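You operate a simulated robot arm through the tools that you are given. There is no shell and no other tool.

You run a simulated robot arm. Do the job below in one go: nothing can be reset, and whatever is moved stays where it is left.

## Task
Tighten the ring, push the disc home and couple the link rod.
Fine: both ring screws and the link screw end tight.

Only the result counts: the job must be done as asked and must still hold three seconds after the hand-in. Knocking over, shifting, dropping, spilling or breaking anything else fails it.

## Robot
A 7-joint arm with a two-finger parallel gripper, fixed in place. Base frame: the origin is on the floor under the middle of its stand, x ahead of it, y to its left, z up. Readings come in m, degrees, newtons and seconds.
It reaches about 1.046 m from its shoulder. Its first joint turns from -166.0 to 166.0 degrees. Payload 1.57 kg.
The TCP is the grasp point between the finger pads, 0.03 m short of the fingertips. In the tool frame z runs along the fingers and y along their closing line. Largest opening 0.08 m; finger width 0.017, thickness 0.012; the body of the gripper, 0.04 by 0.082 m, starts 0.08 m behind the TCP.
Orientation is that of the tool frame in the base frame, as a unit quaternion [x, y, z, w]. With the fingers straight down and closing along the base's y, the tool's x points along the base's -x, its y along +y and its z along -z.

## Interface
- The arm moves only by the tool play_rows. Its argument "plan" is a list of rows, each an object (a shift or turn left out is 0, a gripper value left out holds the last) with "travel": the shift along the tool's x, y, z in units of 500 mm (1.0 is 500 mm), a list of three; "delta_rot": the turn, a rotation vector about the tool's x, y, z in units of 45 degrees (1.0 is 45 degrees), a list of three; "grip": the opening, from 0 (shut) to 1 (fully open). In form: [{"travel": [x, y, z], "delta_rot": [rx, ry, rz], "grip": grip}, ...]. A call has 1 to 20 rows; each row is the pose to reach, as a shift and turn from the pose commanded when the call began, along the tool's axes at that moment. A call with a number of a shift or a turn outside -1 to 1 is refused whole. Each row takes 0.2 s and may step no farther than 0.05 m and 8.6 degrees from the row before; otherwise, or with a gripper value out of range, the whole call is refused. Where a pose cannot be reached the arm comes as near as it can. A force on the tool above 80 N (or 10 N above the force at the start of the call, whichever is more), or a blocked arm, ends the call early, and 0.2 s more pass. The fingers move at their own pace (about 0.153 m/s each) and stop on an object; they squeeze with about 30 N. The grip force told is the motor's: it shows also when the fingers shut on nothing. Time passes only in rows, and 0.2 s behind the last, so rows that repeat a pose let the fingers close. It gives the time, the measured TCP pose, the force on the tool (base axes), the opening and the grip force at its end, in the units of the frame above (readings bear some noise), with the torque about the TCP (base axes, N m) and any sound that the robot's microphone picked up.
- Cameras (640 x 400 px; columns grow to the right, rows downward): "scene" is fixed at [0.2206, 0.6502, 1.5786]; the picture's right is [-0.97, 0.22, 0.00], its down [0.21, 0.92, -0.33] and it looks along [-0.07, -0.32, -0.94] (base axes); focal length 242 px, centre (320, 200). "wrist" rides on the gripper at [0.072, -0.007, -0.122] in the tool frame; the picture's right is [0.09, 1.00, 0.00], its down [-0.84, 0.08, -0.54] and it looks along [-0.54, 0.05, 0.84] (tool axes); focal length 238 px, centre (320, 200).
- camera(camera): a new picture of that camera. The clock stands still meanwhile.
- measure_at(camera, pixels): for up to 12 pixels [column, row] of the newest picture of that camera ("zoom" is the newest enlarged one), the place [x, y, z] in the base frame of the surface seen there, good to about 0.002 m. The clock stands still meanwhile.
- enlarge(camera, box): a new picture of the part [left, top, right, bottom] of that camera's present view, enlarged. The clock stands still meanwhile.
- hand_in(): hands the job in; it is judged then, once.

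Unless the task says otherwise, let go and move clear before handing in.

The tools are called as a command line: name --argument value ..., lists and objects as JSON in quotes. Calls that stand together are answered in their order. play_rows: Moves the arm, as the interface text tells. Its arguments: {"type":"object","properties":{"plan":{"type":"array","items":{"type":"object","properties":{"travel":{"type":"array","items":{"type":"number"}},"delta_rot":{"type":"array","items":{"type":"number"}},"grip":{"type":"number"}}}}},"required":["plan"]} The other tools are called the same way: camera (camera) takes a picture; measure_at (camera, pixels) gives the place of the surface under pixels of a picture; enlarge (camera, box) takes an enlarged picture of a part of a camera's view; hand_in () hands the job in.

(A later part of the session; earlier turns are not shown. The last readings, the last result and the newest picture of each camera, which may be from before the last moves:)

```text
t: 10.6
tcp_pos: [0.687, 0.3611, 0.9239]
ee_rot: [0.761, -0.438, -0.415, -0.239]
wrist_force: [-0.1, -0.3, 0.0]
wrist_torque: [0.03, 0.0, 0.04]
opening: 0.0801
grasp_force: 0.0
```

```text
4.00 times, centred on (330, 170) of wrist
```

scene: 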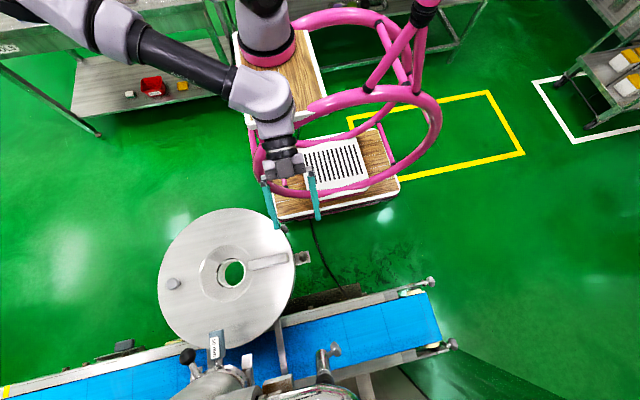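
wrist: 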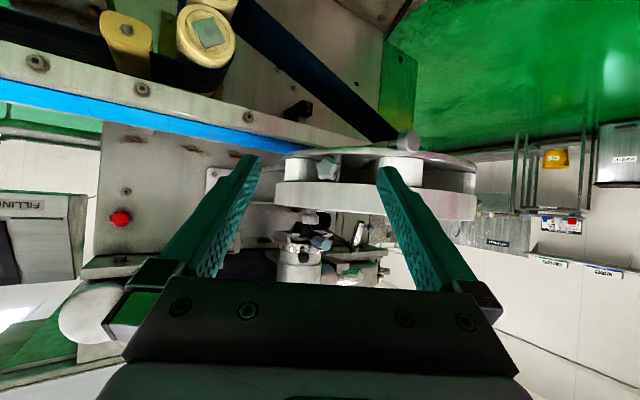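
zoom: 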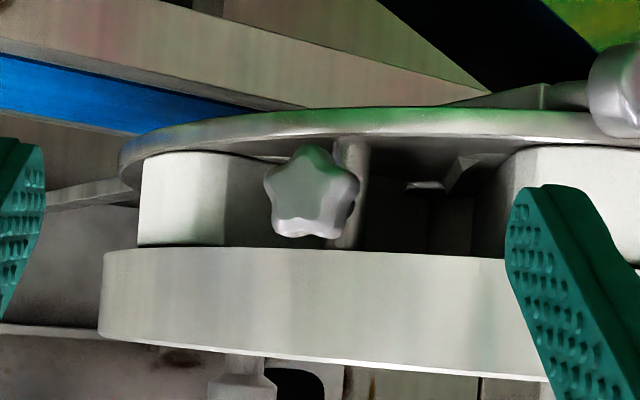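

The ring screw is a five-lobe star knob about 27 mm across at wrist (328,168). Zooming more and measuring it.

enlarge --camera "wrist" --box '[300, 145, 364, 185]'

enlarge --camera "wrist" --box '[350, 120, 446, 180]'

measure_at --camera "wrist" --pixels '[[328, 168], [319, 168], [337, 168], [328, 159], [328, 177], [338, 170], [340, 160], [405, 142], [388, 144], [330, 195], [300, 170], [340, 152]]'

enlarge --camera "wrist" --box '[270, 200, 400, 280]'

```text
10.00 times, centred on (332, 165) of wrist
```

zoom: 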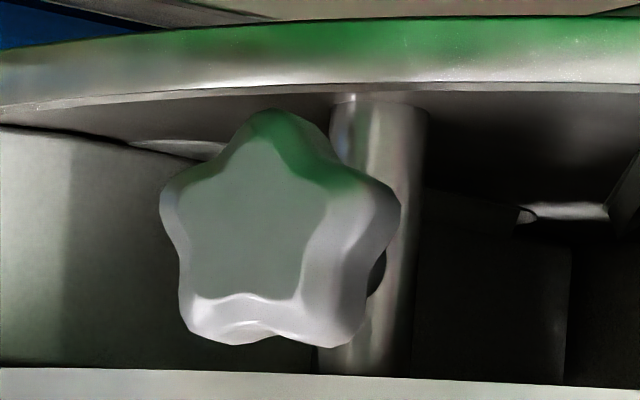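

```text
6.67 times, centred on (398, 150) of wrist
```

zoom: 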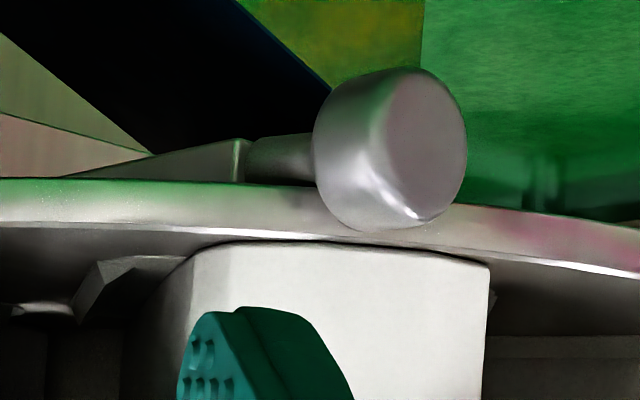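

```text
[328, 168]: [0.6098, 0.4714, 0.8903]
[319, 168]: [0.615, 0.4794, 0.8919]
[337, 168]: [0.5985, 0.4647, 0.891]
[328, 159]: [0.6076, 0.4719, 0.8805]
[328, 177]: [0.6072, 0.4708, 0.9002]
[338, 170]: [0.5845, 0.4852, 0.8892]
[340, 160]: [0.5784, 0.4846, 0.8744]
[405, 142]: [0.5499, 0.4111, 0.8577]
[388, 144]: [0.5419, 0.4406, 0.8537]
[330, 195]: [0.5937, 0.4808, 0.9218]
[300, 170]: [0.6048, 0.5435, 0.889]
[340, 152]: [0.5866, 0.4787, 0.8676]
```

```text
4.92 times, centred on (335, 240) of wrist
```

zoom: 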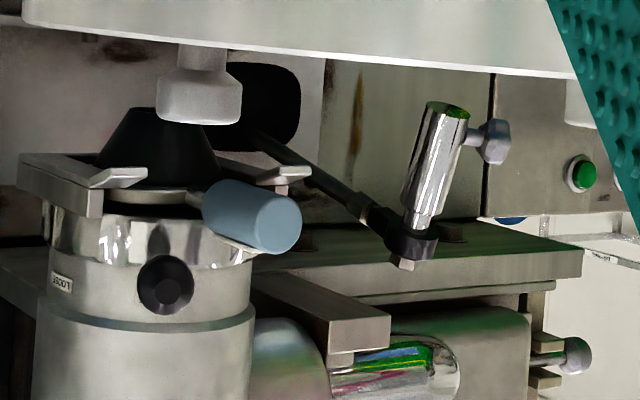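

There's a "LOOSE" label left of the ball handle (and "TIGHT" right), and the 50 mm disc rides guide rails under the chrome ring. Zooming in to judge where handle and disc stand.

enlarge --camera "wrist" --box '[272, 215, 336, 255]'

enlarge --camera "wrist" --box '[272, 240, 312, 265]'

enlarge --camera "wrist" --box '[330, 210, 394, 250]'

measure_at --camera "wrist" --pixels '[[304, 258], [283, 257], [313, 242], [326, 245], [295, 236], [300, 240], [289, 250], [297, 225], [354, 230], [362, 210], [350, 248], [280, 238]]'

```text
10.00 times, centred on (304, 235) of wrist
```

zoom: 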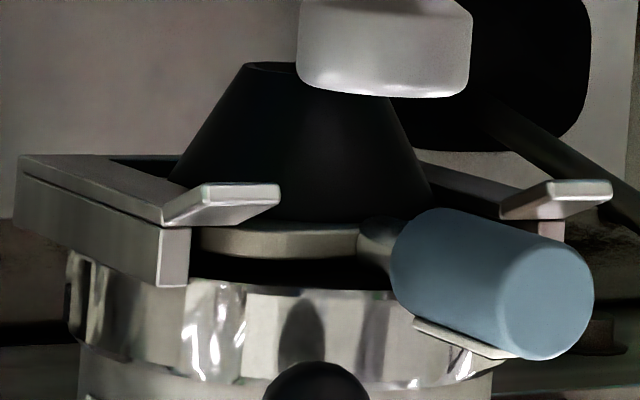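

```text
16.00 times, centred on (292, 252) of wrist
```

zoom: 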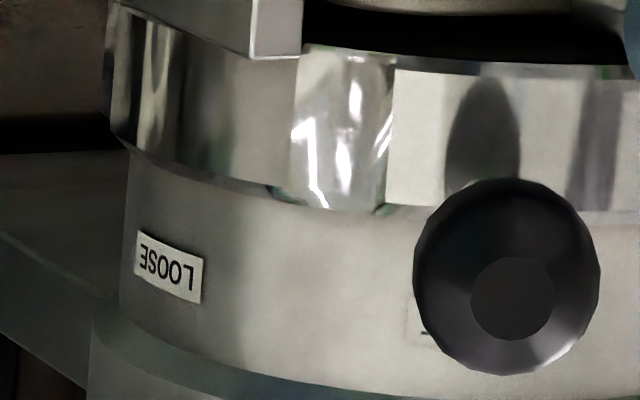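

```text
10.00 times, centred on (362, 230) of wrist
```

zoom: 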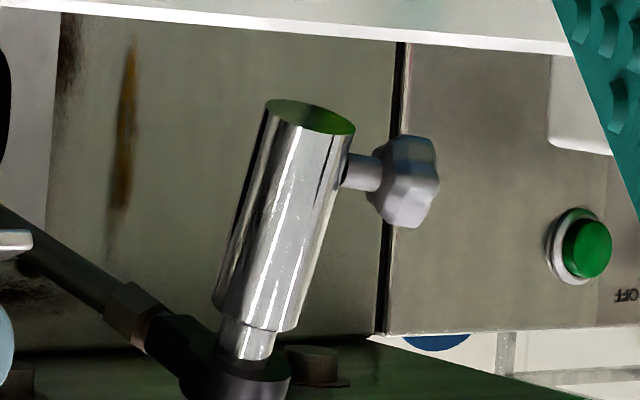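

```text
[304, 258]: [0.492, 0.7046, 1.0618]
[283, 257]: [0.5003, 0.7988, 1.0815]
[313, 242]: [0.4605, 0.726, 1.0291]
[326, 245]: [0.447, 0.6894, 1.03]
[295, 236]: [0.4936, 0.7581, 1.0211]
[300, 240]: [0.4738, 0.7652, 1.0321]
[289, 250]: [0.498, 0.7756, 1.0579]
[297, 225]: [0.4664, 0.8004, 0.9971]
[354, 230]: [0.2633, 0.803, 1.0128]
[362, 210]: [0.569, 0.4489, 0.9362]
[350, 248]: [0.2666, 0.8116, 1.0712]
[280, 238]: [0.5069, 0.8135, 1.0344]
```

The nozzle ring's ball handle already sits at TIGHT, so the three loose star knobs (two ring screws, one link screw) are the targets. I'll swing the gripper to point radially inward at the +x ring screw, keeping 0.1 m off.

play_rows --plan '[{"travel": [0.002, -0.0125, 0.017], "delta_rot": [-0.1015, -0.12, -0.03]}, {"travel": [0.004, -0.025, 0.035], "delta_rot": [-0.203, -0.24, -0.06]}, {"travel": [0.006, -0.0375, 0.052], "delta_rot": [-0.3045, -0.36, -0.09]}, {"travel": [0.008, -0.05, 0.069], "delta_rot": [-0.406, -0.479, -0.12]}, {"travel": [0.01, -0.0625, 0.087], "delta_rot": [-0.5075, -0.599, -0.15]}, {"travel": [0.012, -0.075, 0.104], "delta_rot": [-0.609, -0.719, -0.18]}, {"travel": [0.012, -0.075, 0.104], "delta_rot": [-0.609, -0.719, -0.18]}]'

camera --camera "wrist"

camera --camera "scene"

```text
t: 12.2
tcp_pos: [0.6985, 0.4093, 0.8919]
ee_rot: [0.69, -0.215, -0.662, -0.198]
wrist_force: [-0.8, -0.2, 1.1]
wrist_torque: [0.0, 0.02, 0.01]
opening: 0.08
grasp_force: 0.2
out of reach, approached as far as the arm can: row 6, 7
```

```text
taken
```

wrist: 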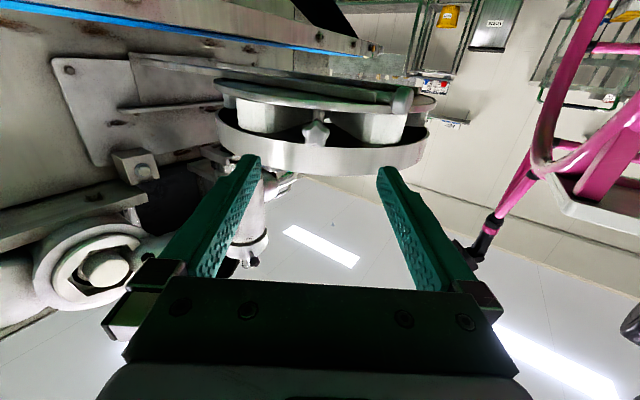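

```text
taken
```

scene: 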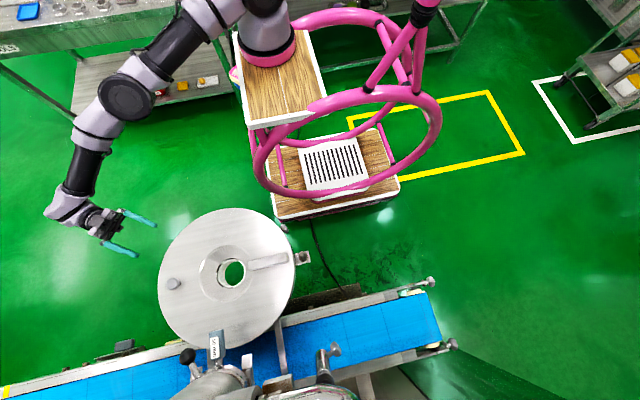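

The knob is at (317,130) between the fingers; the arm just reached its limit this far out. Zooming and measuring the knob to refine the approach axis.

enlarge --camera "wrist" --box '[285, 110, 349, 150]'

measure_at --camera "wrist" --pixels '[[317, 130], [312, 130], [322, 130], [317, 124], [317, 136], [260, 118], [375, 130], [290, 112], [350, 140], [403, 100], [315, 150], [280, 155]]'

enlarge --camera "wrist" --box '[200, 70, 440, 220]'

```text
10.00 times, centred on (317, 130) of wrist
```

zoom: 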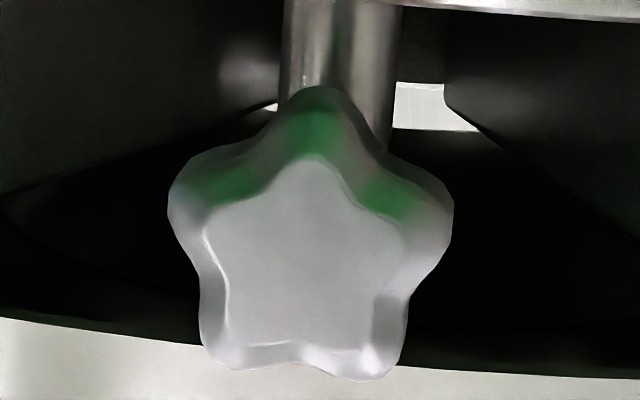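

```text
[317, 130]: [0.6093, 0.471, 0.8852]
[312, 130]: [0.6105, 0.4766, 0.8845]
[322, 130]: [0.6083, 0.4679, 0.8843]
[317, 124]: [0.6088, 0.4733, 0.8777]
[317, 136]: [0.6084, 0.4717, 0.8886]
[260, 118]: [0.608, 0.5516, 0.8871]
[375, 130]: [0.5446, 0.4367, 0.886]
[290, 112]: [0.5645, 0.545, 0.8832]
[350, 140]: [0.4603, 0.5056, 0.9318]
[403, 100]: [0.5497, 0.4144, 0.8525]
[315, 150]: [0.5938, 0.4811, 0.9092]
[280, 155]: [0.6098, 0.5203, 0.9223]
```

```text
2.67 times, centred on (320, 145) of wrist
```

zoom: 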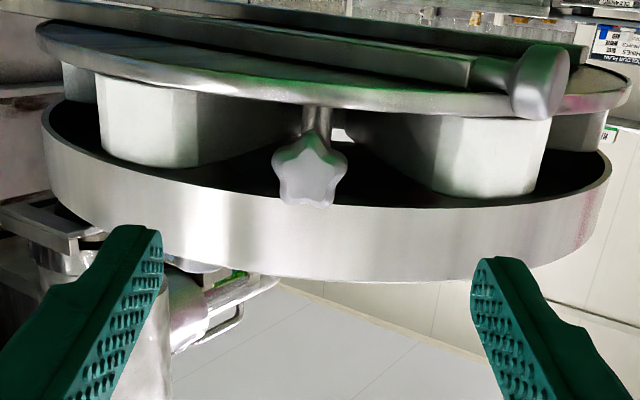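

The knob's front centre is ≈(0.609,0.473,0.889), radial axis ≈−31.3°. I'll align exactly with that axis and close in to 0.05 m from the knob.

play_rows --plan '[{"travel": [0, -0.005, 0.057], "delta_rot": [-0.03, -0.028, -0.008]}, {"travel": [0, -0.01, 0.115], "delta_rot": [-0.059, -0.057, -0.016]}, {"travel": [0, -0.01, 0.115], "delta_rot": [-0.059, -0.057, -0.016]}]'

camera --camera "wrist"

enlarge --camera "wrist" --box '[240, 60, 400, 160]'

```text
t: 13.0
tcp_pos: [0.6533, 0.447, 0.8903]
ee_rot: [0.682, -0.191, -0.679, -0.192]
wrist_force: [0.1, -0.6, 0.7]
wrist_torque: [-0.01, 0.0, 0.01]
opening: 0.0801
grasp_force: 0.1
```

```text
taken
```

wrist: 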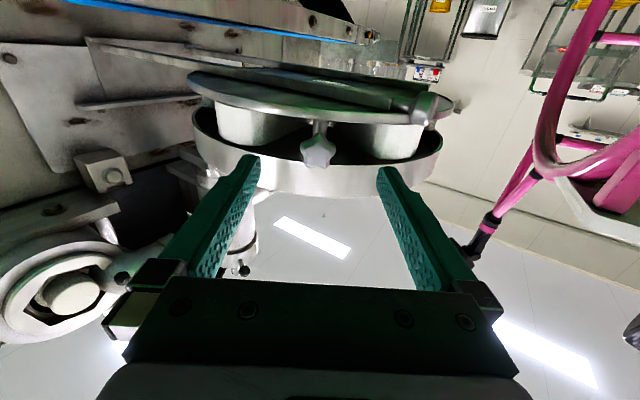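

```text
4.00 times, centred on (320, 110) of wrist
```

zoom: 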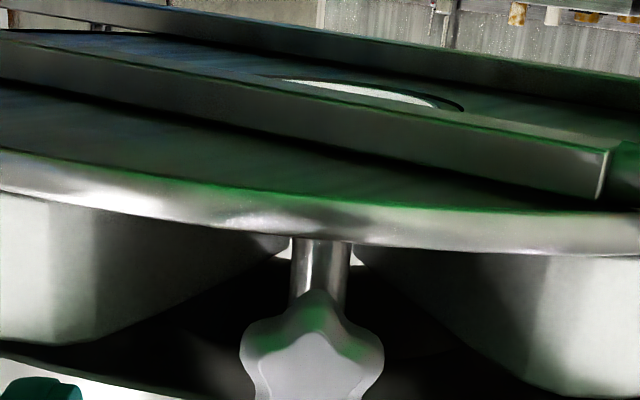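

The post lines up directly behind the knob (320,150), so the axis is right. I'll re-measure the knob centre, then test roll range.

enlarge --camera "wrist" --box '[288, 120, 352, 180]'

measure_at --camera "wrist" --pixels '[[318, 154], [312, 152], [324, 152], [318, 148], [318, 160], [303, 147], [333, 147], [310, 165], [327, 165], [318, 140], [316, 156], [320, 156]]'

```text
6.67 times, centred on (320, 150) of wrist
```

zoom: 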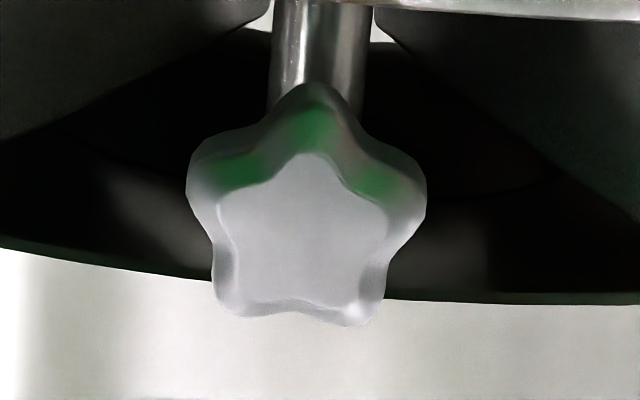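

```text
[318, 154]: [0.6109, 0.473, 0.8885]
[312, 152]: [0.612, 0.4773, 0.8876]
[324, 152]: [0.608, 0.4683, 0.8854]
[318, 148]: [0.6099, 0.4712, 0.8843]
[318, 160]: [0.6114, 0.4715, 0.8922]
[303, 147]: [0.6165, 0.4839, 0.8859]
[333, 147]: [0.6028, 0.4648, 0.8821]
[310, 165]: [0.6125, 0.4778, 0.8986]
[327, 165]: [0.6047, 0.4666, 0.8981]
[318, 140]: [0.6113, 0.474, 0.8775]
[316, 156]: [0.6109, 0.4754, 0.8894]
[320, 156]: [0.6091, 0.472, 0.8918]
```

Front-face centre ≈(0.6103,0.4727,0.8897), within 1 mm of the tool axis. I'll roll −54° in stages (to line a finger with a lobe and gain turning range).

play_rows --plan '[{"travel": [0, 0, 0], "delta_rot": [0, 0, -0.18]}, {"travel": [0, 0, 0], "delta_rot": [0, 0, -0.36]}, {"travel": [0, 0, 0], "delta_rot": [0, 0, -0.54]}, {"travel": [0, 0, 0], "delta_rot": [0, 0, -0.6]}, {"travel": [0, 0, 0], "delta_rot": [0, 0, -0.6]}]'

play_rows --plan '[{"travel": [0, 0, 0], "delta_rot": [0, 0, -0.18]}, {"travel": [0, 0, 0], "delta_rot": [0, 0, -0.36]}, {"travel": [0, 0, 0], "delta_rot": [0, 0, -0.54]}, {"travel": [0, 0, 0], "delta_rot": [0, 0, -0.6]}, {"travel": [0, 0, 0], "delta_rot": [0, 0, -0.6]}]'

camera --camera "wrist"

```text
t: 14.2
tcp_pos: [0.6545, 0.4457, 0.8885]
ee_rot: [0.708, -0.026, -0.616, -0.345]
wrist_force: [0.3, -0.7, -0.5]
wrist_torque: [0.01, -0.01, 0.0]
opening: 0.0797
grasp_force: 0.0
```

```text
t: 15.4
tcp_pos: [0.6558, 0.4453, 0.888]
ee_rot: [0.694, 0.139, -0.518, -0.479]
wrist_force: [0.5, -0.6, -0.1]
wrist_torque: [-0.01, -0.01, 0.02]
opening: 0.0798
grasp_force: 0.0
```

```text
taken
```

wrist: 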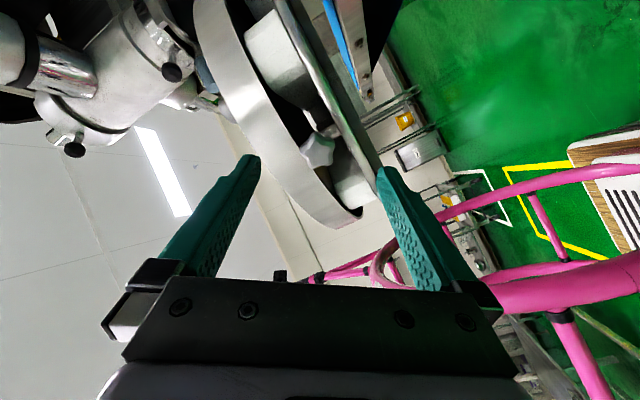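

Roll worked with the axis unchanged. Checking lobe alignment before moving in.

enlarge --camera "wrist" --box '[270, 110, 366, 190]'

measure_at --camera "wrist" --pixels '[[318, 152], [313, 152], [323, 152], [318, 146], [318, 158], [316, 154]]'

```text
5.00 times, centred on (318, 150) of wrist
```

zoom: 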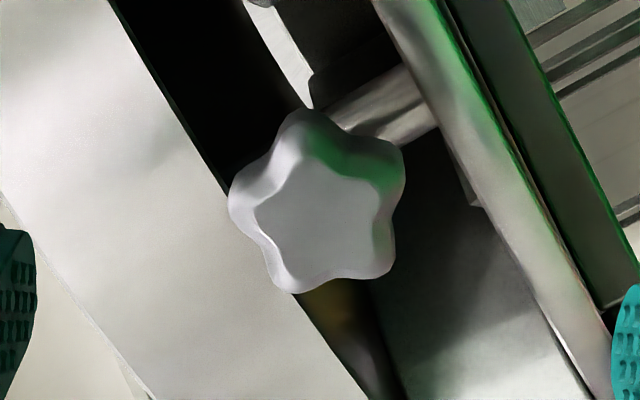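

```text
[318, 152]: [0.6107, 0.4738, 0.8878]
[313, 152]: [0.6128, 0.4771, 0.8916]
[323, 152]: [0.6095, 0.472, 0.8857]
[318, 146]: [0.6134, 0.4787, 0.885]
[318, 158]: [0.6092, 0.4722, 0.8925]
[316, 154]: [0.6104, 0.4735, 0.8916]
```

Left lobe is on the closing line (zoom (235,200)) with a valley opposite, so I'll advance 35 mm, nudge 1.5 mm sideways, and close on the knob.

play_rows --plan '[{"travel": [0, -0.003, 0.035], "grip": 1}, {"travel": [0, -0.003, 0.07], "grip": 1}, {"travel": [0, -0.003, 0.07], "grip": 1}]'

camera --camera "wrist"

enlarge --camera "wrist" --box '[240, 110, 400, 210]'

```text
t: 16.2
tcp_pos: [0.6252, 0.4639, 0.8886]
ee_rot: [0.695, 0.139, -0.518, -0.479]
wrist_force: [-0.4, 1.1, -0.2]
wrist_torque: [-0.04, 0.01, 0.04]
opening: 0.0798
grasp_force: 0.1
```

```text
taken
```

wrist: 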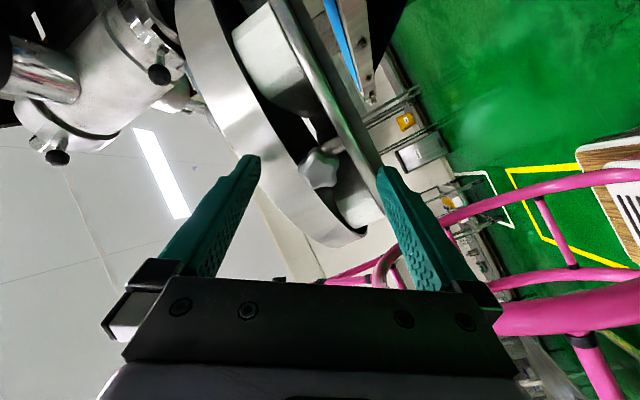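

```text
4.00 times, centred on (320, 160) of wrist
```

zoom: 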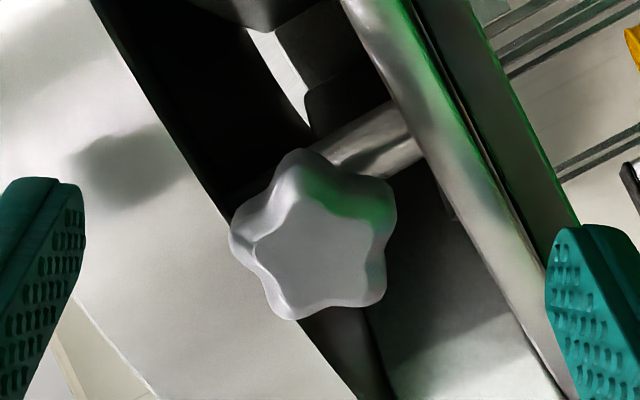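

Knob sits centred between the fingertips. Closing on it now.

play_rows --plan '[{"grip": 0.25}, {"grip": 0.25}, {"grip": 0.0}, {"grip": 0.0}]'

enlarge --camera "wrist" --box '[240, 110, 400, 210]'

```text
t: 17.2
tcp_pos: [0.6259, 0.4637, 0.8893]
ee_rot: [0.694, 0.14, -0.519, -0.479]
wrist_force: [-1.1, 2.6, 4.9]
wrist_torque: [-0.24, -0.39, -0.29]
opening: 0.0265
grasp_force: 37.3
```

```text
4.00 times, centred on (320, 160) of wrist
```

zoom: 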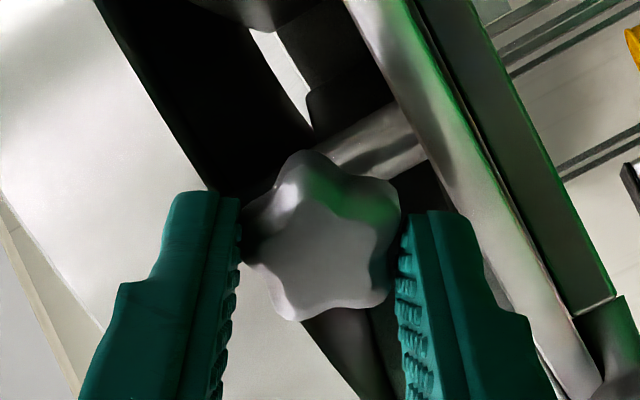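

Grip is firm at 26.5 mm. Turning +20° clockwise (about tool z) as a first test.

play_rows --plan '[{"delta_rot": [0, 0, 0.11], "grip": 0}, {"delta_rot": [0, 0, 0.22]}, {"delta_rot": [0, 0, 0.33]}, {"delta_rot": [0, 0, 0.44]}, {"delta_rot": [0, 0, 0.44]}]'

enlarge --camera "wrist" --box '[240, 110, 400, 210]'

```text
t: 18.4
tcp_pos: [0.6256, 0.4635, 0.8899]
ee_rot: [0.708, 0.017, -0.594, -0.382]
wrist_force: [8.7, -0.4, 4.4]
wrist_torque: [-0.45, -0.8, -0.24]
opening: 0.0264
grasp_force: 37.3
```

```text
4.00 times, centred on (320, 160) of wrist
```

zoom: 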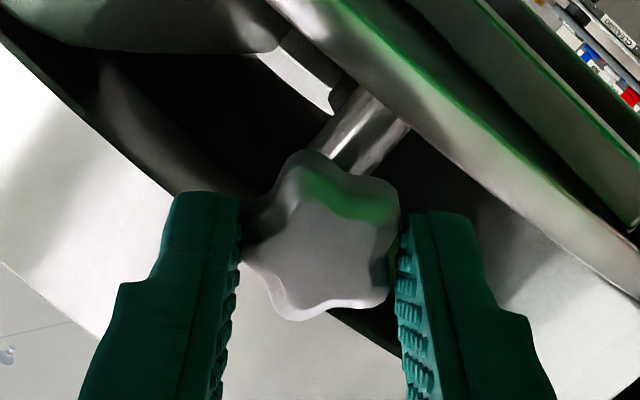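

The knob turns with the gripper; axial torque is small (~0.03 N m) with ~8 N outward force. Continuing another +40° while watching force.

play_rows --plan '[{"delta_rot": [0, 0, 0.15], "grip": 0}, {"delta_rot": [0, 0, 0.3]}, {"delta_rot": [0, 0, 0.45]}, {"delta_rot": [0, 0, 0.6]}, {"delta_rot": [0, 0, 0.75]}, {"delta_rot": [0, 0, 0.88]}, {"delta_rot": [0, 0, 0.88]}]'

enlarge --camera "wrist" --box '[240, 110, 400, 210]'

```text
t: 20.0
tcp_pos: [0.6257, 0.4645, 0.89]
ee_rot: [-0.672, 0.223, 0.688, 0.159]
wrist_force: [20.9, 1.5, 4.8]
wrist_torque: [-0.16, -0.3, 0.11]
opening: 0.0264
grasp_force: 37.5
```

```text
4.00 times, centred on (320, 160) of wrist
```

zoom: 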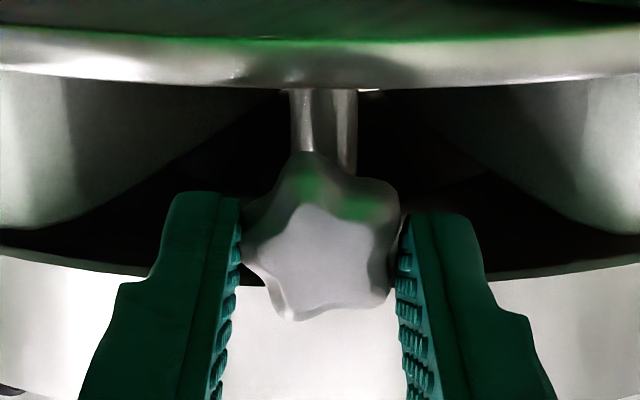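

Knob turned 60° total, but side/outward force rose to ~20 N, likely from slight misalignment. I'll open to release stress and check the knob position before re-gripping.

play_rows --plan '[{"grip": 0.6}, {"grip": 0.6}, {"grip": 0.6}]'

enlarge --camera "wrist" --box '[272, 130, 368, 190]'

measure_at --camera "zoom" --pixels '[[320, 200], [290, 230], [350, 230], [320, 260], [320, 230], [305, 245]]'

```text
t: 20.8
tcp_pos: [0.6248, 0.4652, 0.8913]
ee_rot: [-0.672, 0.223, 0.688, 0.159]
wrist_force: [-0.3, 0.0, -1.3]
wrist_torque: [-0.03, -0.02, 0.0]
opening: 0.0481
grasp_force: 0.1
```

```text
6.67 times, centred on (320, 160) of wrist
```

zoom: 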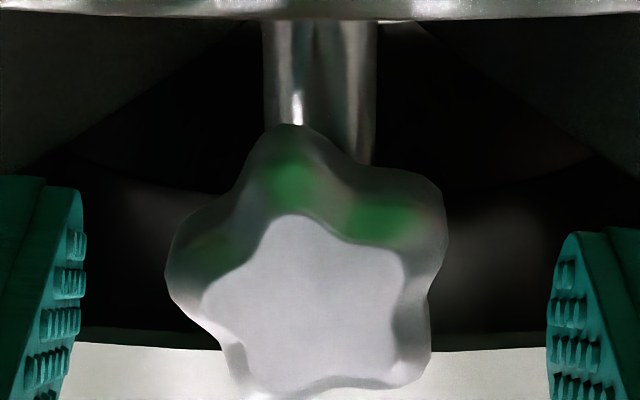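

```text
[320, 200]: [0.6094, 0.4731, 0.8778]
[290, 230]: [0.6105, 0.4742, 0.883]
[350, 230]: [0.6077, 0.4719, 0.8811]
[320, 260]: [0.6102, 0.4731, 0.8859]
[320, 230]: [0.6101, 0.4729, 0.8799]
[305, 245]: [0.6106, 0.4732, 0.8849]
```

Force dropped to zero and the knob stayed turned; its centre is ~1.2 mm toward −y of the tool. Re-centring, re-gripping and turning on another +44°.

play_rows --plan '[{"travel": [0, -0.0026, 0], "grip": 0.6}, {"travel": [0, -0.0026, 0], "grip": 0}, {"travel": [0, -0.0026, 0], "grip": 0}, {"travel": [0, -0.0026, 0], "grip": 0}, {"travel": [0, -0.0026, 0], "delta_rot": [0, 0, 0.17]}, {"travel": [0, -0.0026, 0], "delta_rot": [0, 0, 0.34]}, {"travel": [0, -0.0026, 0], "delta_rot": [0, 0, 0.51]}, {"travel": [0, -0.0026, 0], "delta_rot": [0, 0, 0.68]}, {"travel": [0, -0.0026, 0], "delta_rot": [0, 0, 0.85]}, {"travel": [0, -0.0026, 0], "delta_rot": [0, 0, 0.98]}, {"travel": [0, -0.0026, 0], "delta_rot": [0, 0, 0.98]}]'

enlarge --camera "wrist" --box '[240, 110, 400, 210]'

```text
t: 23.2
tcp_pos: [0.6271, 0.4651, 0.8898]
ee_rot: [-0.539, 0.459, 0.697, -0.112]
wrist_force: [-5.3, -0.9, 1.0]
wrist_torque: [-0.14, -0.19, 1.12]
opening: 0.0265
grasp_force: 37.2
```

```text
4.00 times, centred on (320, 160) of wrist
```

zoom: 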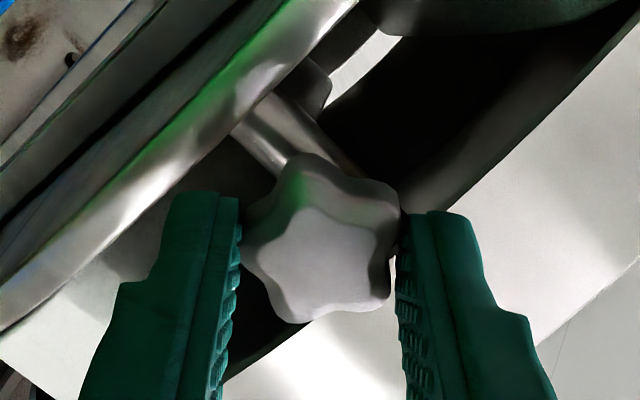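

Smooth, with low force. Total ≈104°. Continuing another +44° to see how far the wrist goes.

play_rows --plan '[{"delta_rot": [0, 0, 0.17], "grip": 0}, {"delta_rot": [0, 0, 0.34]}, {"delta_rot": [0, 0, 0.51]}, {"delta_rot": [0, 0, 0.68]}, {"delta_rot": [0, 0, 0.85]}, {"delta_rot": [0, 0, 0.98]}, {"delta_rot": [0, 0, 0.98]}]'

enlarge --camera "wrist" --box '[240, 110, 400, 210]'

```text
t: 24.6
tcp_pos: [0.6204, 0.4632, 0.8897]
ee_rot: [-0.355, 0.623, 0.619, -0.322]
wrist_force: [30.0, 14.1, -48.1]
wrist_torque: [-0.5, -0.14, -1.04]
opening: 0.027
grasp_force: 37.3
out of reach, approached as far as the arm can: row 5, 6
stopped in row 6: the force on the tool passed its limit at 204 N (the readings are from after the stop); the commanded pose is now the measured one
```

```text
4.00 times, centred on (320, 160) of wrist
```

zoom: 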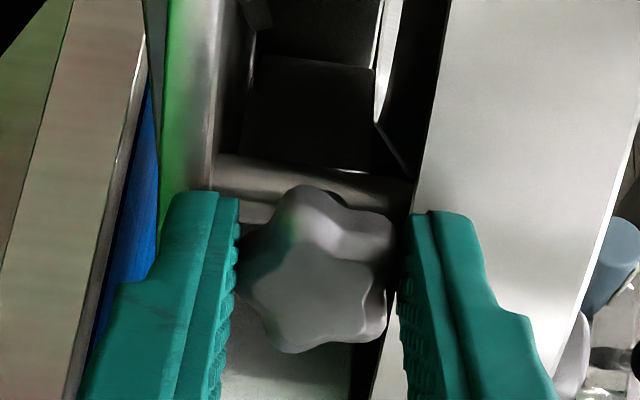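

The wrist ran out of range near roll +80° and force spiked, so I'll open at once, then check that nothing shifted.

play_rows --plan '[{"grip": 0.6}, {"grip": 0.6}, {"grip": 0.6}]'

camera --camera "scene"

enlarge --camera "wrist" --box '[240, 110, 400, 210]'

measure_at --camera "scene" --pixels '[[172, 284], [265, 262], [302, 257], [240, 215]]'

```text
t: 25.4
tcp_pos: [0.6192, 0.4632, 0.8941]
ee_rot: [-0.36, 0.62, 0.619, -0.32]
wrist_force: [29.5, -10.0, -21.3]
wrist_torque: [-0.03, 0.17, -0.08]
opening: 0.037
grasp_force: 0.1
```

```text
taken
```

scene: 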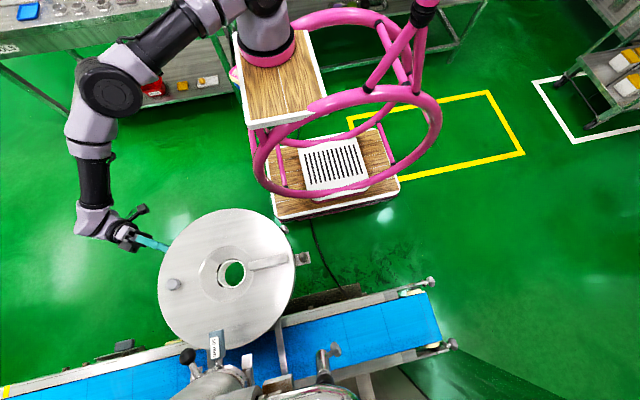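

```text
4.00 times, centred on (320, 160) of wrist
```

zoom: 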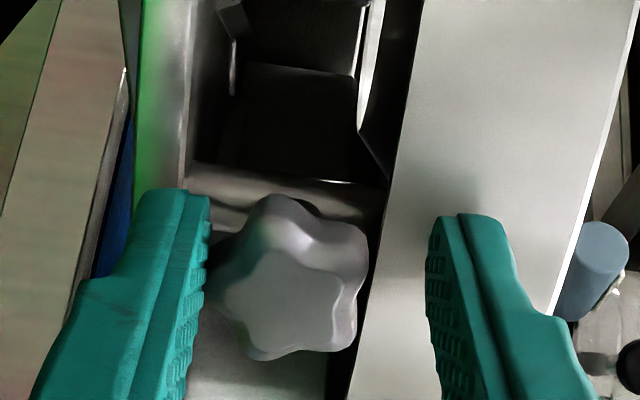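

```text
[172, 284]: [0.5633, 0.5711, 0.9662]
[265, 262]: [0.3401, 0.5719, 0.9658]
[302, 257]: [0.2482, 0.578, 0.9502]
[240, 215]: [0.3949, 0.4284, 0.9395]
```

Nothing moved in the scene (peg, bar and pin readings unchanged), but the fingers still press something at ~37 N. I'll back straight out along the tool axis.

play_rows --plan '[{"travel": [0, 0, -0.02], "grip": 0.6}, {"travel": [0, 0, -0.05], "grip": 1}, {"travel": [0, 0, -0.09], "grip": 1}, {"travel": [0, 0, -0.09], "grip": 1}]'

camera --camera "wrist"

enlarge --camera "wrist" --box '[240, 90, 400, 190]'

```text
t: 26.4
tcp_pos: [0.6184, 0.4637, 0.8941]
ee_rot: [-0.36, 0.619, 0.62, -0.321]
wrist_force: [27.4, -7.5, -24.7]
wrist_torque: [-0.08, 0.33, -0.13]
opening: 0.0566
grasp_force: 0.0
out of reach, approached as far as the arm can: row 1, 2, 3, 4
```

```text
taken
```

wrist: 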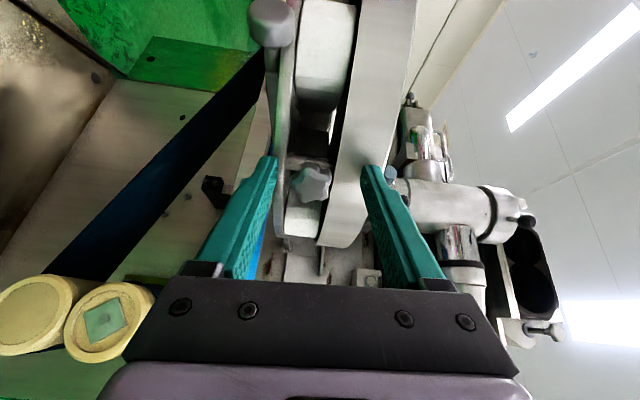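

```text
4.00 times, centred on (320, 140) of wrist
```

zoom: 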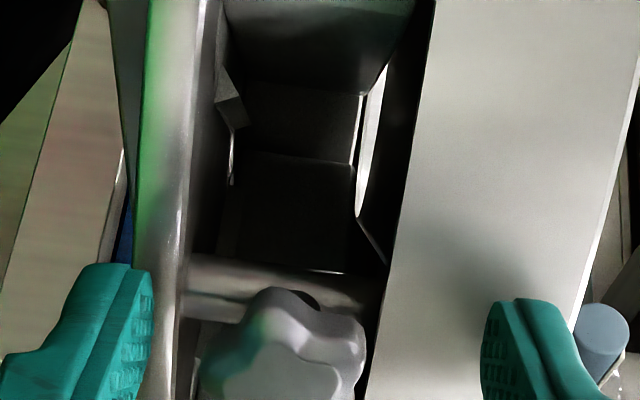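

The wrist is at its joint limit in this roll, so straight retraction is refused; I'll narrow the fingers a bit, roll back while backing out.

play_rows --plan '[{"grip": 0.55}, {"travel": [0, 0, -0.01], "delta_rot": [0, 0, -0.1], "grip": 0.55}, {"travel": [0, 0, -0.03], "delta_rot": [0, 0, -0.25]}, {"travel": [0, 0, -0.06], "delta_rot": [0, 0, -0.4]}, {"travel": [0, 0, -0.09], "delta_rot": [0, 0, -0.55]}, {"travel": [0, 0, -0.09], "delta_rot": [0, 0, -0.55]}]'

camera --camera "wrist"

camera --camera "scene"

```text
t: 27.8
tcp_pos: [0.6571, 0.4381, 0.8978]
ee_rot: [-0.486, 0.526, 0.674, -0.18]
wrist_force: [0.6, -0.7, 0.3]
wrist_torque: [0.03, 0.03, -0.03]
opening: 0.0441
grasp_force: 0.0
```

```text
taken
```

wrist: 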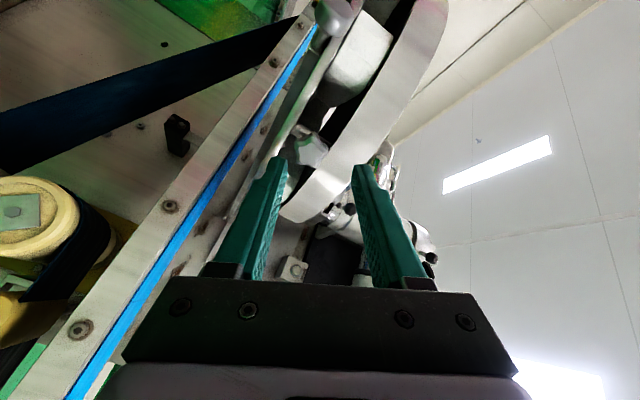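

```text
taken
```

scene: 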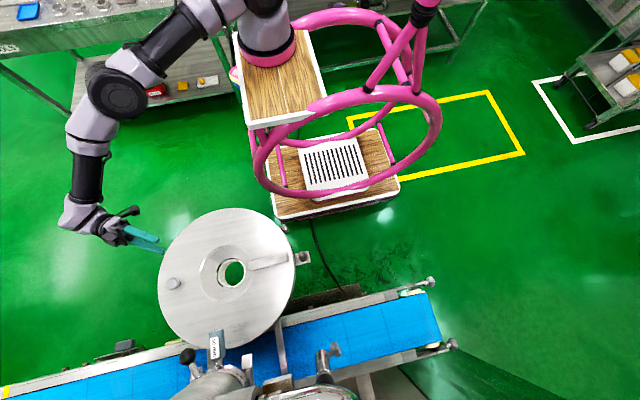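

Clear and force-free. Zooming on the knob to see its orientation and depth on the post.

enlarge --camera "wrist" --box '[262, 115, 342, 165]'

measure_at --camera "wrist" --pixels '[[305, 150], [300, 148], [310, 152], [305, 143], [305, 157], [315, 150]]'

```text
8.00 times, centred on (302, 140) of wrist
```

zoom: 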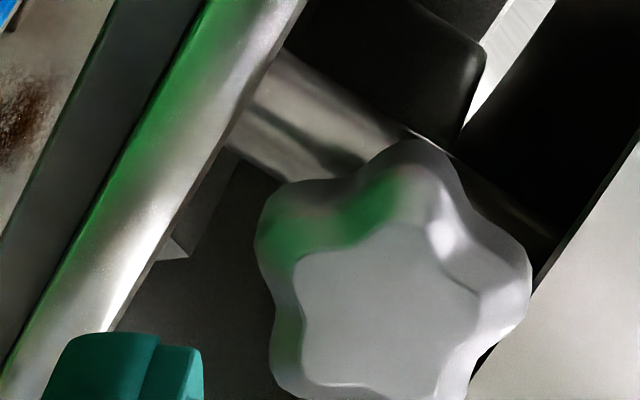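

```text
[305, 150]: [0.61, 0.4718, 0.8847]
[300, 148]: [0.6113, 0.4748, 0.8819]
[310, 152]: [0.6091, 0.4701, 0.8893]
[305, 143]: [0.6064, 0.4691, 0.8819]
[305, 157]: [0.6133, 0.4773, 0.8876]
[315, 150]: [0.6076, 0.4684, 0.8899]
```

Knob face still at r≈0.194 m, so no visible axial travel yet. Re-aligning at the standoff, then rolling back to about −90° in stages for long clockwise strokes.

play_rows --plan '[{"travel": [-0.001, -0.018, 0.014], "delta_rot": [-0.039, 0.004, 0], "grip": 1}, {"travel": [-0.001, -0.018, 0.014], "delta_rot": [-0.039, 0.004, 0]}]'

play_rows --plan '[{"delta_rot": [0, 0, -0.19]}, {"delta_rot": [0, 0, -0.38]}, {"delta_rot": [0, 0, -0.57]}, {"delta_rot": [0, 0, -0.76]}, {"delta_rot": [0, 0, -0.95]}, {"delta_rot": [0, 0, -0.95]}]'

play_rows --plan '[{"delta_rot": [0, 0, -0.19]}, {"delta_rot": [0, 0, -0.38]}, {"delta_rot": [0, 0, -0.57]}, {"delta_rot": [0, 0, -0.76]}, {"delta_rot": [0, 0, -0.95]}, {"delta_rot": [0, 0, -0.95]}]'

play_rows --plan '[{"delta_rot": [0, 0, -0.19]}, {"delta_rot": [0, 0, -0.38]}, {"delta_rot": [0, 0, -0.57]}, {"delta_rot": [0, 0, -0.76]}, {"delta_rot": [0, 0, -0.95]}, {"delta_rot": [0, 0, -0.95]}]'

camera --camera "wrist"

```text
t: 28.4
tcp_pos: [0.6546, 0.4444, 0.8886]
ee_rot: [-0.483, 0.517, 0.681, -0.188]
wrist_force: [-0.1, 0.4, -0.2]
wrist_torque: [0.0, 0.01, -0.02]
opening: 0.0802
grasp_force: 0.0
```

```text
t: 29.8
tcp_pos: [0.6544, 0.4452, 0.8875]
ee_rot: [-0.638, 0.305, 0.703, 0.074]
wrist_force: [-0.4, -0.1, 0.7]
wrist_torque: [0.0, -0.02, 0.01]
opening: 0.0801
grasp_force: 0.1
```

```text
t: 31.2
tcp_pos: [0.6557, 0.4456, 0.8883]
ee_rot: [0.705, -0.051, -0.628, -0.325]
wrist_force: [0.7, 1.0, 0.2]
wrist_torque: [0.0, 0.0, -0.03]
opening: 0.0799
grasp_force: 0.1
```

```text
t: 32.6
tcp_pos: [0.655, 0.4456, 0.888]
ee_rot: [0.676, 0.209, -0.466, -0.532]
wrist_force: [-0.1, -0.6, 0.5]
wrist_torque: [0.0, 0.02, -0.01]
opening: 0.08
grasp_force: 0.0
```

```text
taken
```

wrist: 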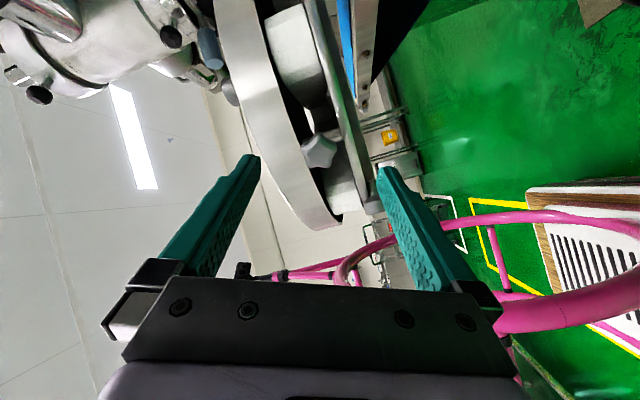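

Roll is about −66° with no reach trouble. Rolling back one more stage to find the range.

play_rows --plan '[{"delta_rot": [0, 0, -0.19]}, {"delta_rot": [0, 0, -0.38]}, {"delta_rot": [0, 0, -0.57]}, {"delta_rot": [0, 0, -0.76]}, {"delta_rot": [0, 0, -0.95]}, {"delta_rot": [0, 0, -0.95]}]'

play_rows --plan '[{"delta_rot": [0, 0, -0.19]}, {"delta_rot": [0, 0, -0.38]}, {"delta_rot": [0, 0, -0.57]}, {"delta_rot": [0, 0, -0.76]}, {"delta_rot": [0, 0, -0.95]}, {"delta_rot": [0, 0, -0.95]}]'

camera --camera "wrist"

enlarge --camera "wrist" --box '[280, 130, 360, 180]'

```text
t: 34.0
tcp_pos: [0.6553, 0.4454, 0.8877]
ee_rot: [-0.552, -0.441, 0.241, 0.665]
wrist_force: [-0.6, 0.1, 0.3]
wrist_torque: [-0.04, 0.02, -0.04]
opening: 0.0799
grasp_force: 0.2
```

```text
t: 35.4
tcp_pos: [0.6553, 0.4469, 0.887]
ee_rot: [-0.354, -0.612, -0.019, 0.707]
wrist_force: [0.1, -0.2, 0.9]
wrist_torque: [-0.02, -0.01, 0.01]
opening: 0.08
grasp_force: 0.2
```

```text
taken
```

wrist: 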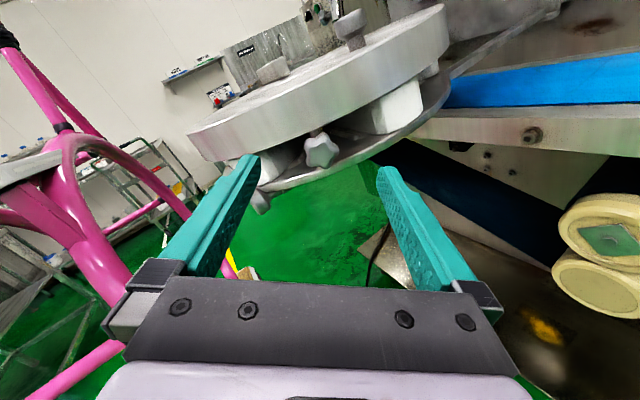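

```text
8.00 times, centred on (320, 155) of wrist
```

zoom: 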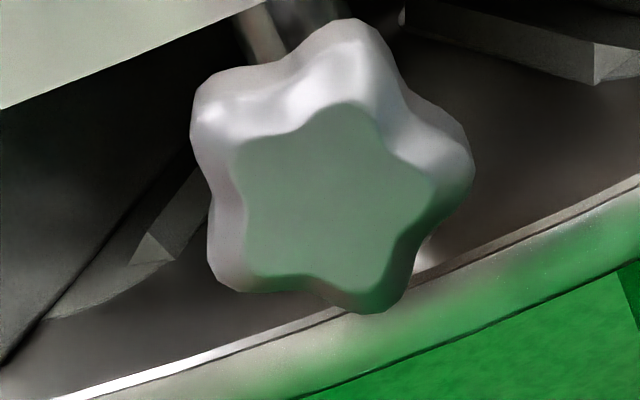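

The wrist can roll back to −151°, giving ~200° strokes, and the picture is now upright. Measuring the knob centre in this view for alignment.

measure_at --camera "zoom" --pixels '[[325, 200], [300, 200], [350, 200], [325, 170], [325, 230], [280, 200], [370, 200], [325, 140], [325, 255]]'

```text
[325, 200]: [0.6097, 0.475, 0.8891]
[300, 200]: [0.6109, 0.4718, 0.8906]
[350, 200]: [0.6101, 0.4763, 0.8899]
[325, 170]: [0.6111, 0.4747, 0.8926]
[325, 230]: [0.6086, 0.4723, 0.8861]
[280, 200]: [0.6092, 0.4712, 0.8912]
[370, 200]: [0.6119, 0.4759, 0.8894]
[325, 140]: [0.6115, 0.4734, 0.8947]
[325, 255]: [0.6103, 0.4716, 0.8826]
```

Knob centre is ~2 mm above the tool axis; I'll correct that, roll −8° for lobe alignment, advance 35 mm and grip.

play_rows --plan '[{"travel": [0.004, 0, 0.0], "delta_rot": [0, 0, -0.17], "grip": 0.7}, {"travel": [0.004, 0, 0.035], "delta_rot": [0, 0, -0.17]}, {"travel": [0.004, 0, 0.071], "delta_rot": [0, 0, -0.17]}, {"travel": [0.004, 0, 0.071], "delta_rot": [0, 0, -0.17]}, {"travel": [0.004, 0, 0.071], "delta_rot": [0, 0, -0.17], "grip": 0}, {"travel": [0.004, 0, 0.071], "delta_rot": [0, 0, -0.17], "grip": 0}, {"travel": [0.004, 0, 0.071], "delta_rot": [0, 0, -0.17], "grip": 0}]'

enlarge --camera "wrist" --box '[240, 110, 400, 210]'

```text
t: 37.0
tcp_pos: [0.625, 0.4655, 0.8886]
ee_rot: [-0.312, -0.634, -0.064, 0.704]
wrist_force: [5.5, 7.0, -4.3]
wrist_torque: [0.23, 0.35, 0.01]
opening: 0.0268
grasp_force: 36.9
```

```text
4.00 times, centred on (320, 160) of wrist
```

zoom: 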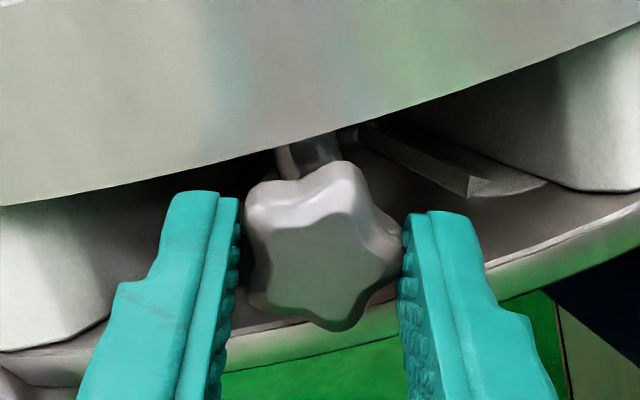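

Gripped at 26.8 mm. Turning +44° twice, watching force and torque.

play_rows --plan '[{"delta_rot": [0, 0, 0.16], "grip": 0}, {"delta_rot": [0, 0, 0.33]}, {"delta_rot": [0, 0, 0.49]}, {"delta_rot": [0, 0, 0.65]}, {"delta_rot": [0, 0, 0.81]}, {"delta_rot": [0, 0, 0.98]}, {"delta_rot": [0, 0, 0.98]}]'

play_rows --plan '[{"delta_rot": [0, 0, 0.16], "grip": 0}, {"delta_rot": [0, 0, 0.33]}, {"delta_rot": [0, 0, 0.49]}, {"delta_rot": [0, 0, 0.65]}, {"delta_rot": [0, 0, 0.81]}, {"delta_rot": [0, 0, 0.98]}, {"delta_rot": [0, 0, 0.98]}]'

enlarge --camera "wrist" --box '[240, 110, 400, 210]'

```text
t: 38.6
tcp_pos: [0.6253, 0.4654, 0.8902]
ee_rot: [-0.529, -0.469, 0.206, 0.677]
wrist_force: [2.9, 15.7, -15.4]
wrist_torque: [0.41, -0.08, -0.83]
opening: 0.0276
grasp_force: 37.6
```

```text
t: 40.2
tcp_pos: [0.626, 0.4638, 0.8886]
ee_rot: [0.667, 0.237, -0.444, -0.55]
wrist_force: [-0.8, -0.4, -10.1]
wrist_torque: [-0.07, -0.57, 0.13]
opening: 0.0272
grasp_force: 38.0
```

```text
4.00 times, centred on (320, 160) of wrist
```

zoom: 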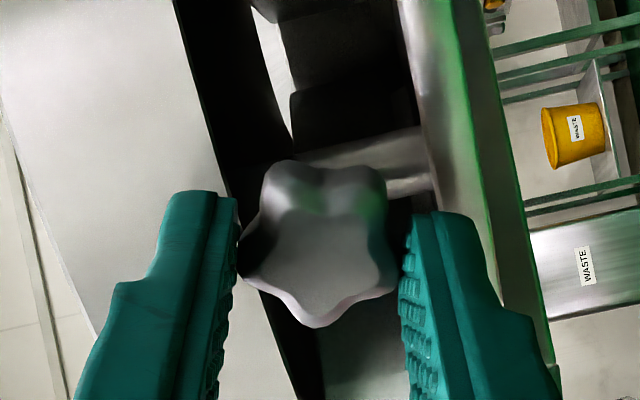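

The knob slipped in the fingers with ~0.4 N m resistance after ~40° more (≈187° total), which suggests it hit its stop. I'll re-grip lobe-aligned and test once more.

play_rows --plan '[{"grip": 0.6}, {"grip": 0.6}, {"delta_rot": [0, 0, -0.13], "grip": 0.6}, {"delta_rot": [0, 0, -0.267], "grip": 0.6}, {"delta_rot": [0, 0, -0.267], "grip": 0.6}]'

camera --camera "wrist"

enlarge --camera "wrist" --box '[272, 130, 368, 190]'

```text
t: 41.4
tcp_pos: [0.6252, 0.4641, 0.89]
ee_rot: [0.637, 0.307, -0.383, -0.594]
wrist_force: [-0.6, -0.6, 0.1]
wrist_torque: [0.02, 0.03, 0.01]
opening: 0.048
grasp_force: 0.0
```

```text
taken
```

wrist: 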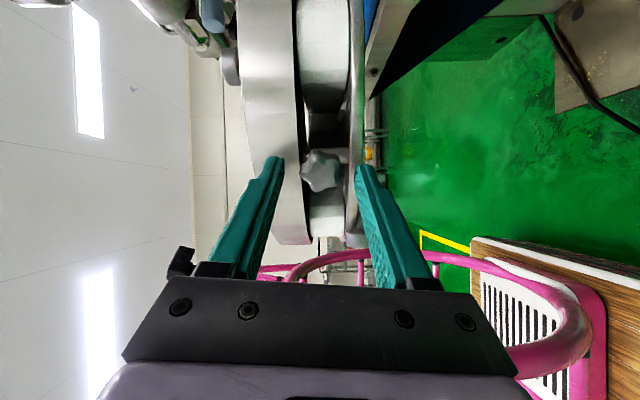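

```text
6.67 times, centred on (320, 160) of wrist
```

zoom: 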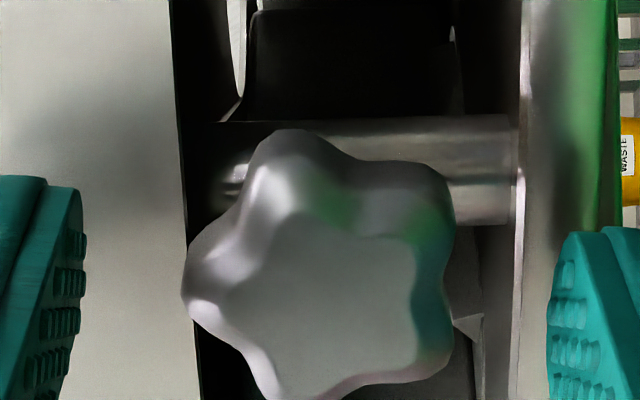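

Lobe at left (185,290) is on the closing line. Gripping and applying another +30° to confirm it's at its stop.

play_rows --plan '[{"grip": 0}, {"grip": 0}, {"grip": 0}, {"delta_rot": [0, 0, 0.12], "grip": 0}, {"delta_rot": [0, 0, 0.24]}, {"delta_rot": [0, 0, 0.36]}, {"delta_rot": [0, 0, 0.48]}, {"delta_rot": [0, 0, 0.6]}]'

enlarge --camera "wrist" --box '[272, 130, 368, 190]'

```text
t: 43.2
tcp_pos: [0.6241, 0.465, 0.8898]
ee_rot: [0.692, 0.148, -0.512, -0.487]
wrist_force: [-2.1, -0.6, -8.2]
wrist_torque: [-0.2, -0.35, 0.23]
opening: 0.0265
grasp_force: 37.7
```

```text
6.67 times, centred on (320, 160) of wrist
```

zoom: 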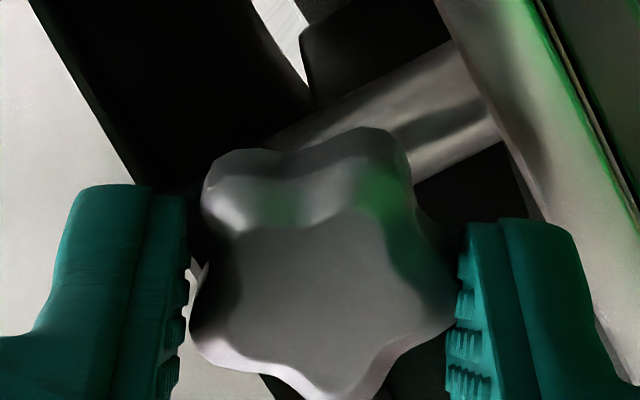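

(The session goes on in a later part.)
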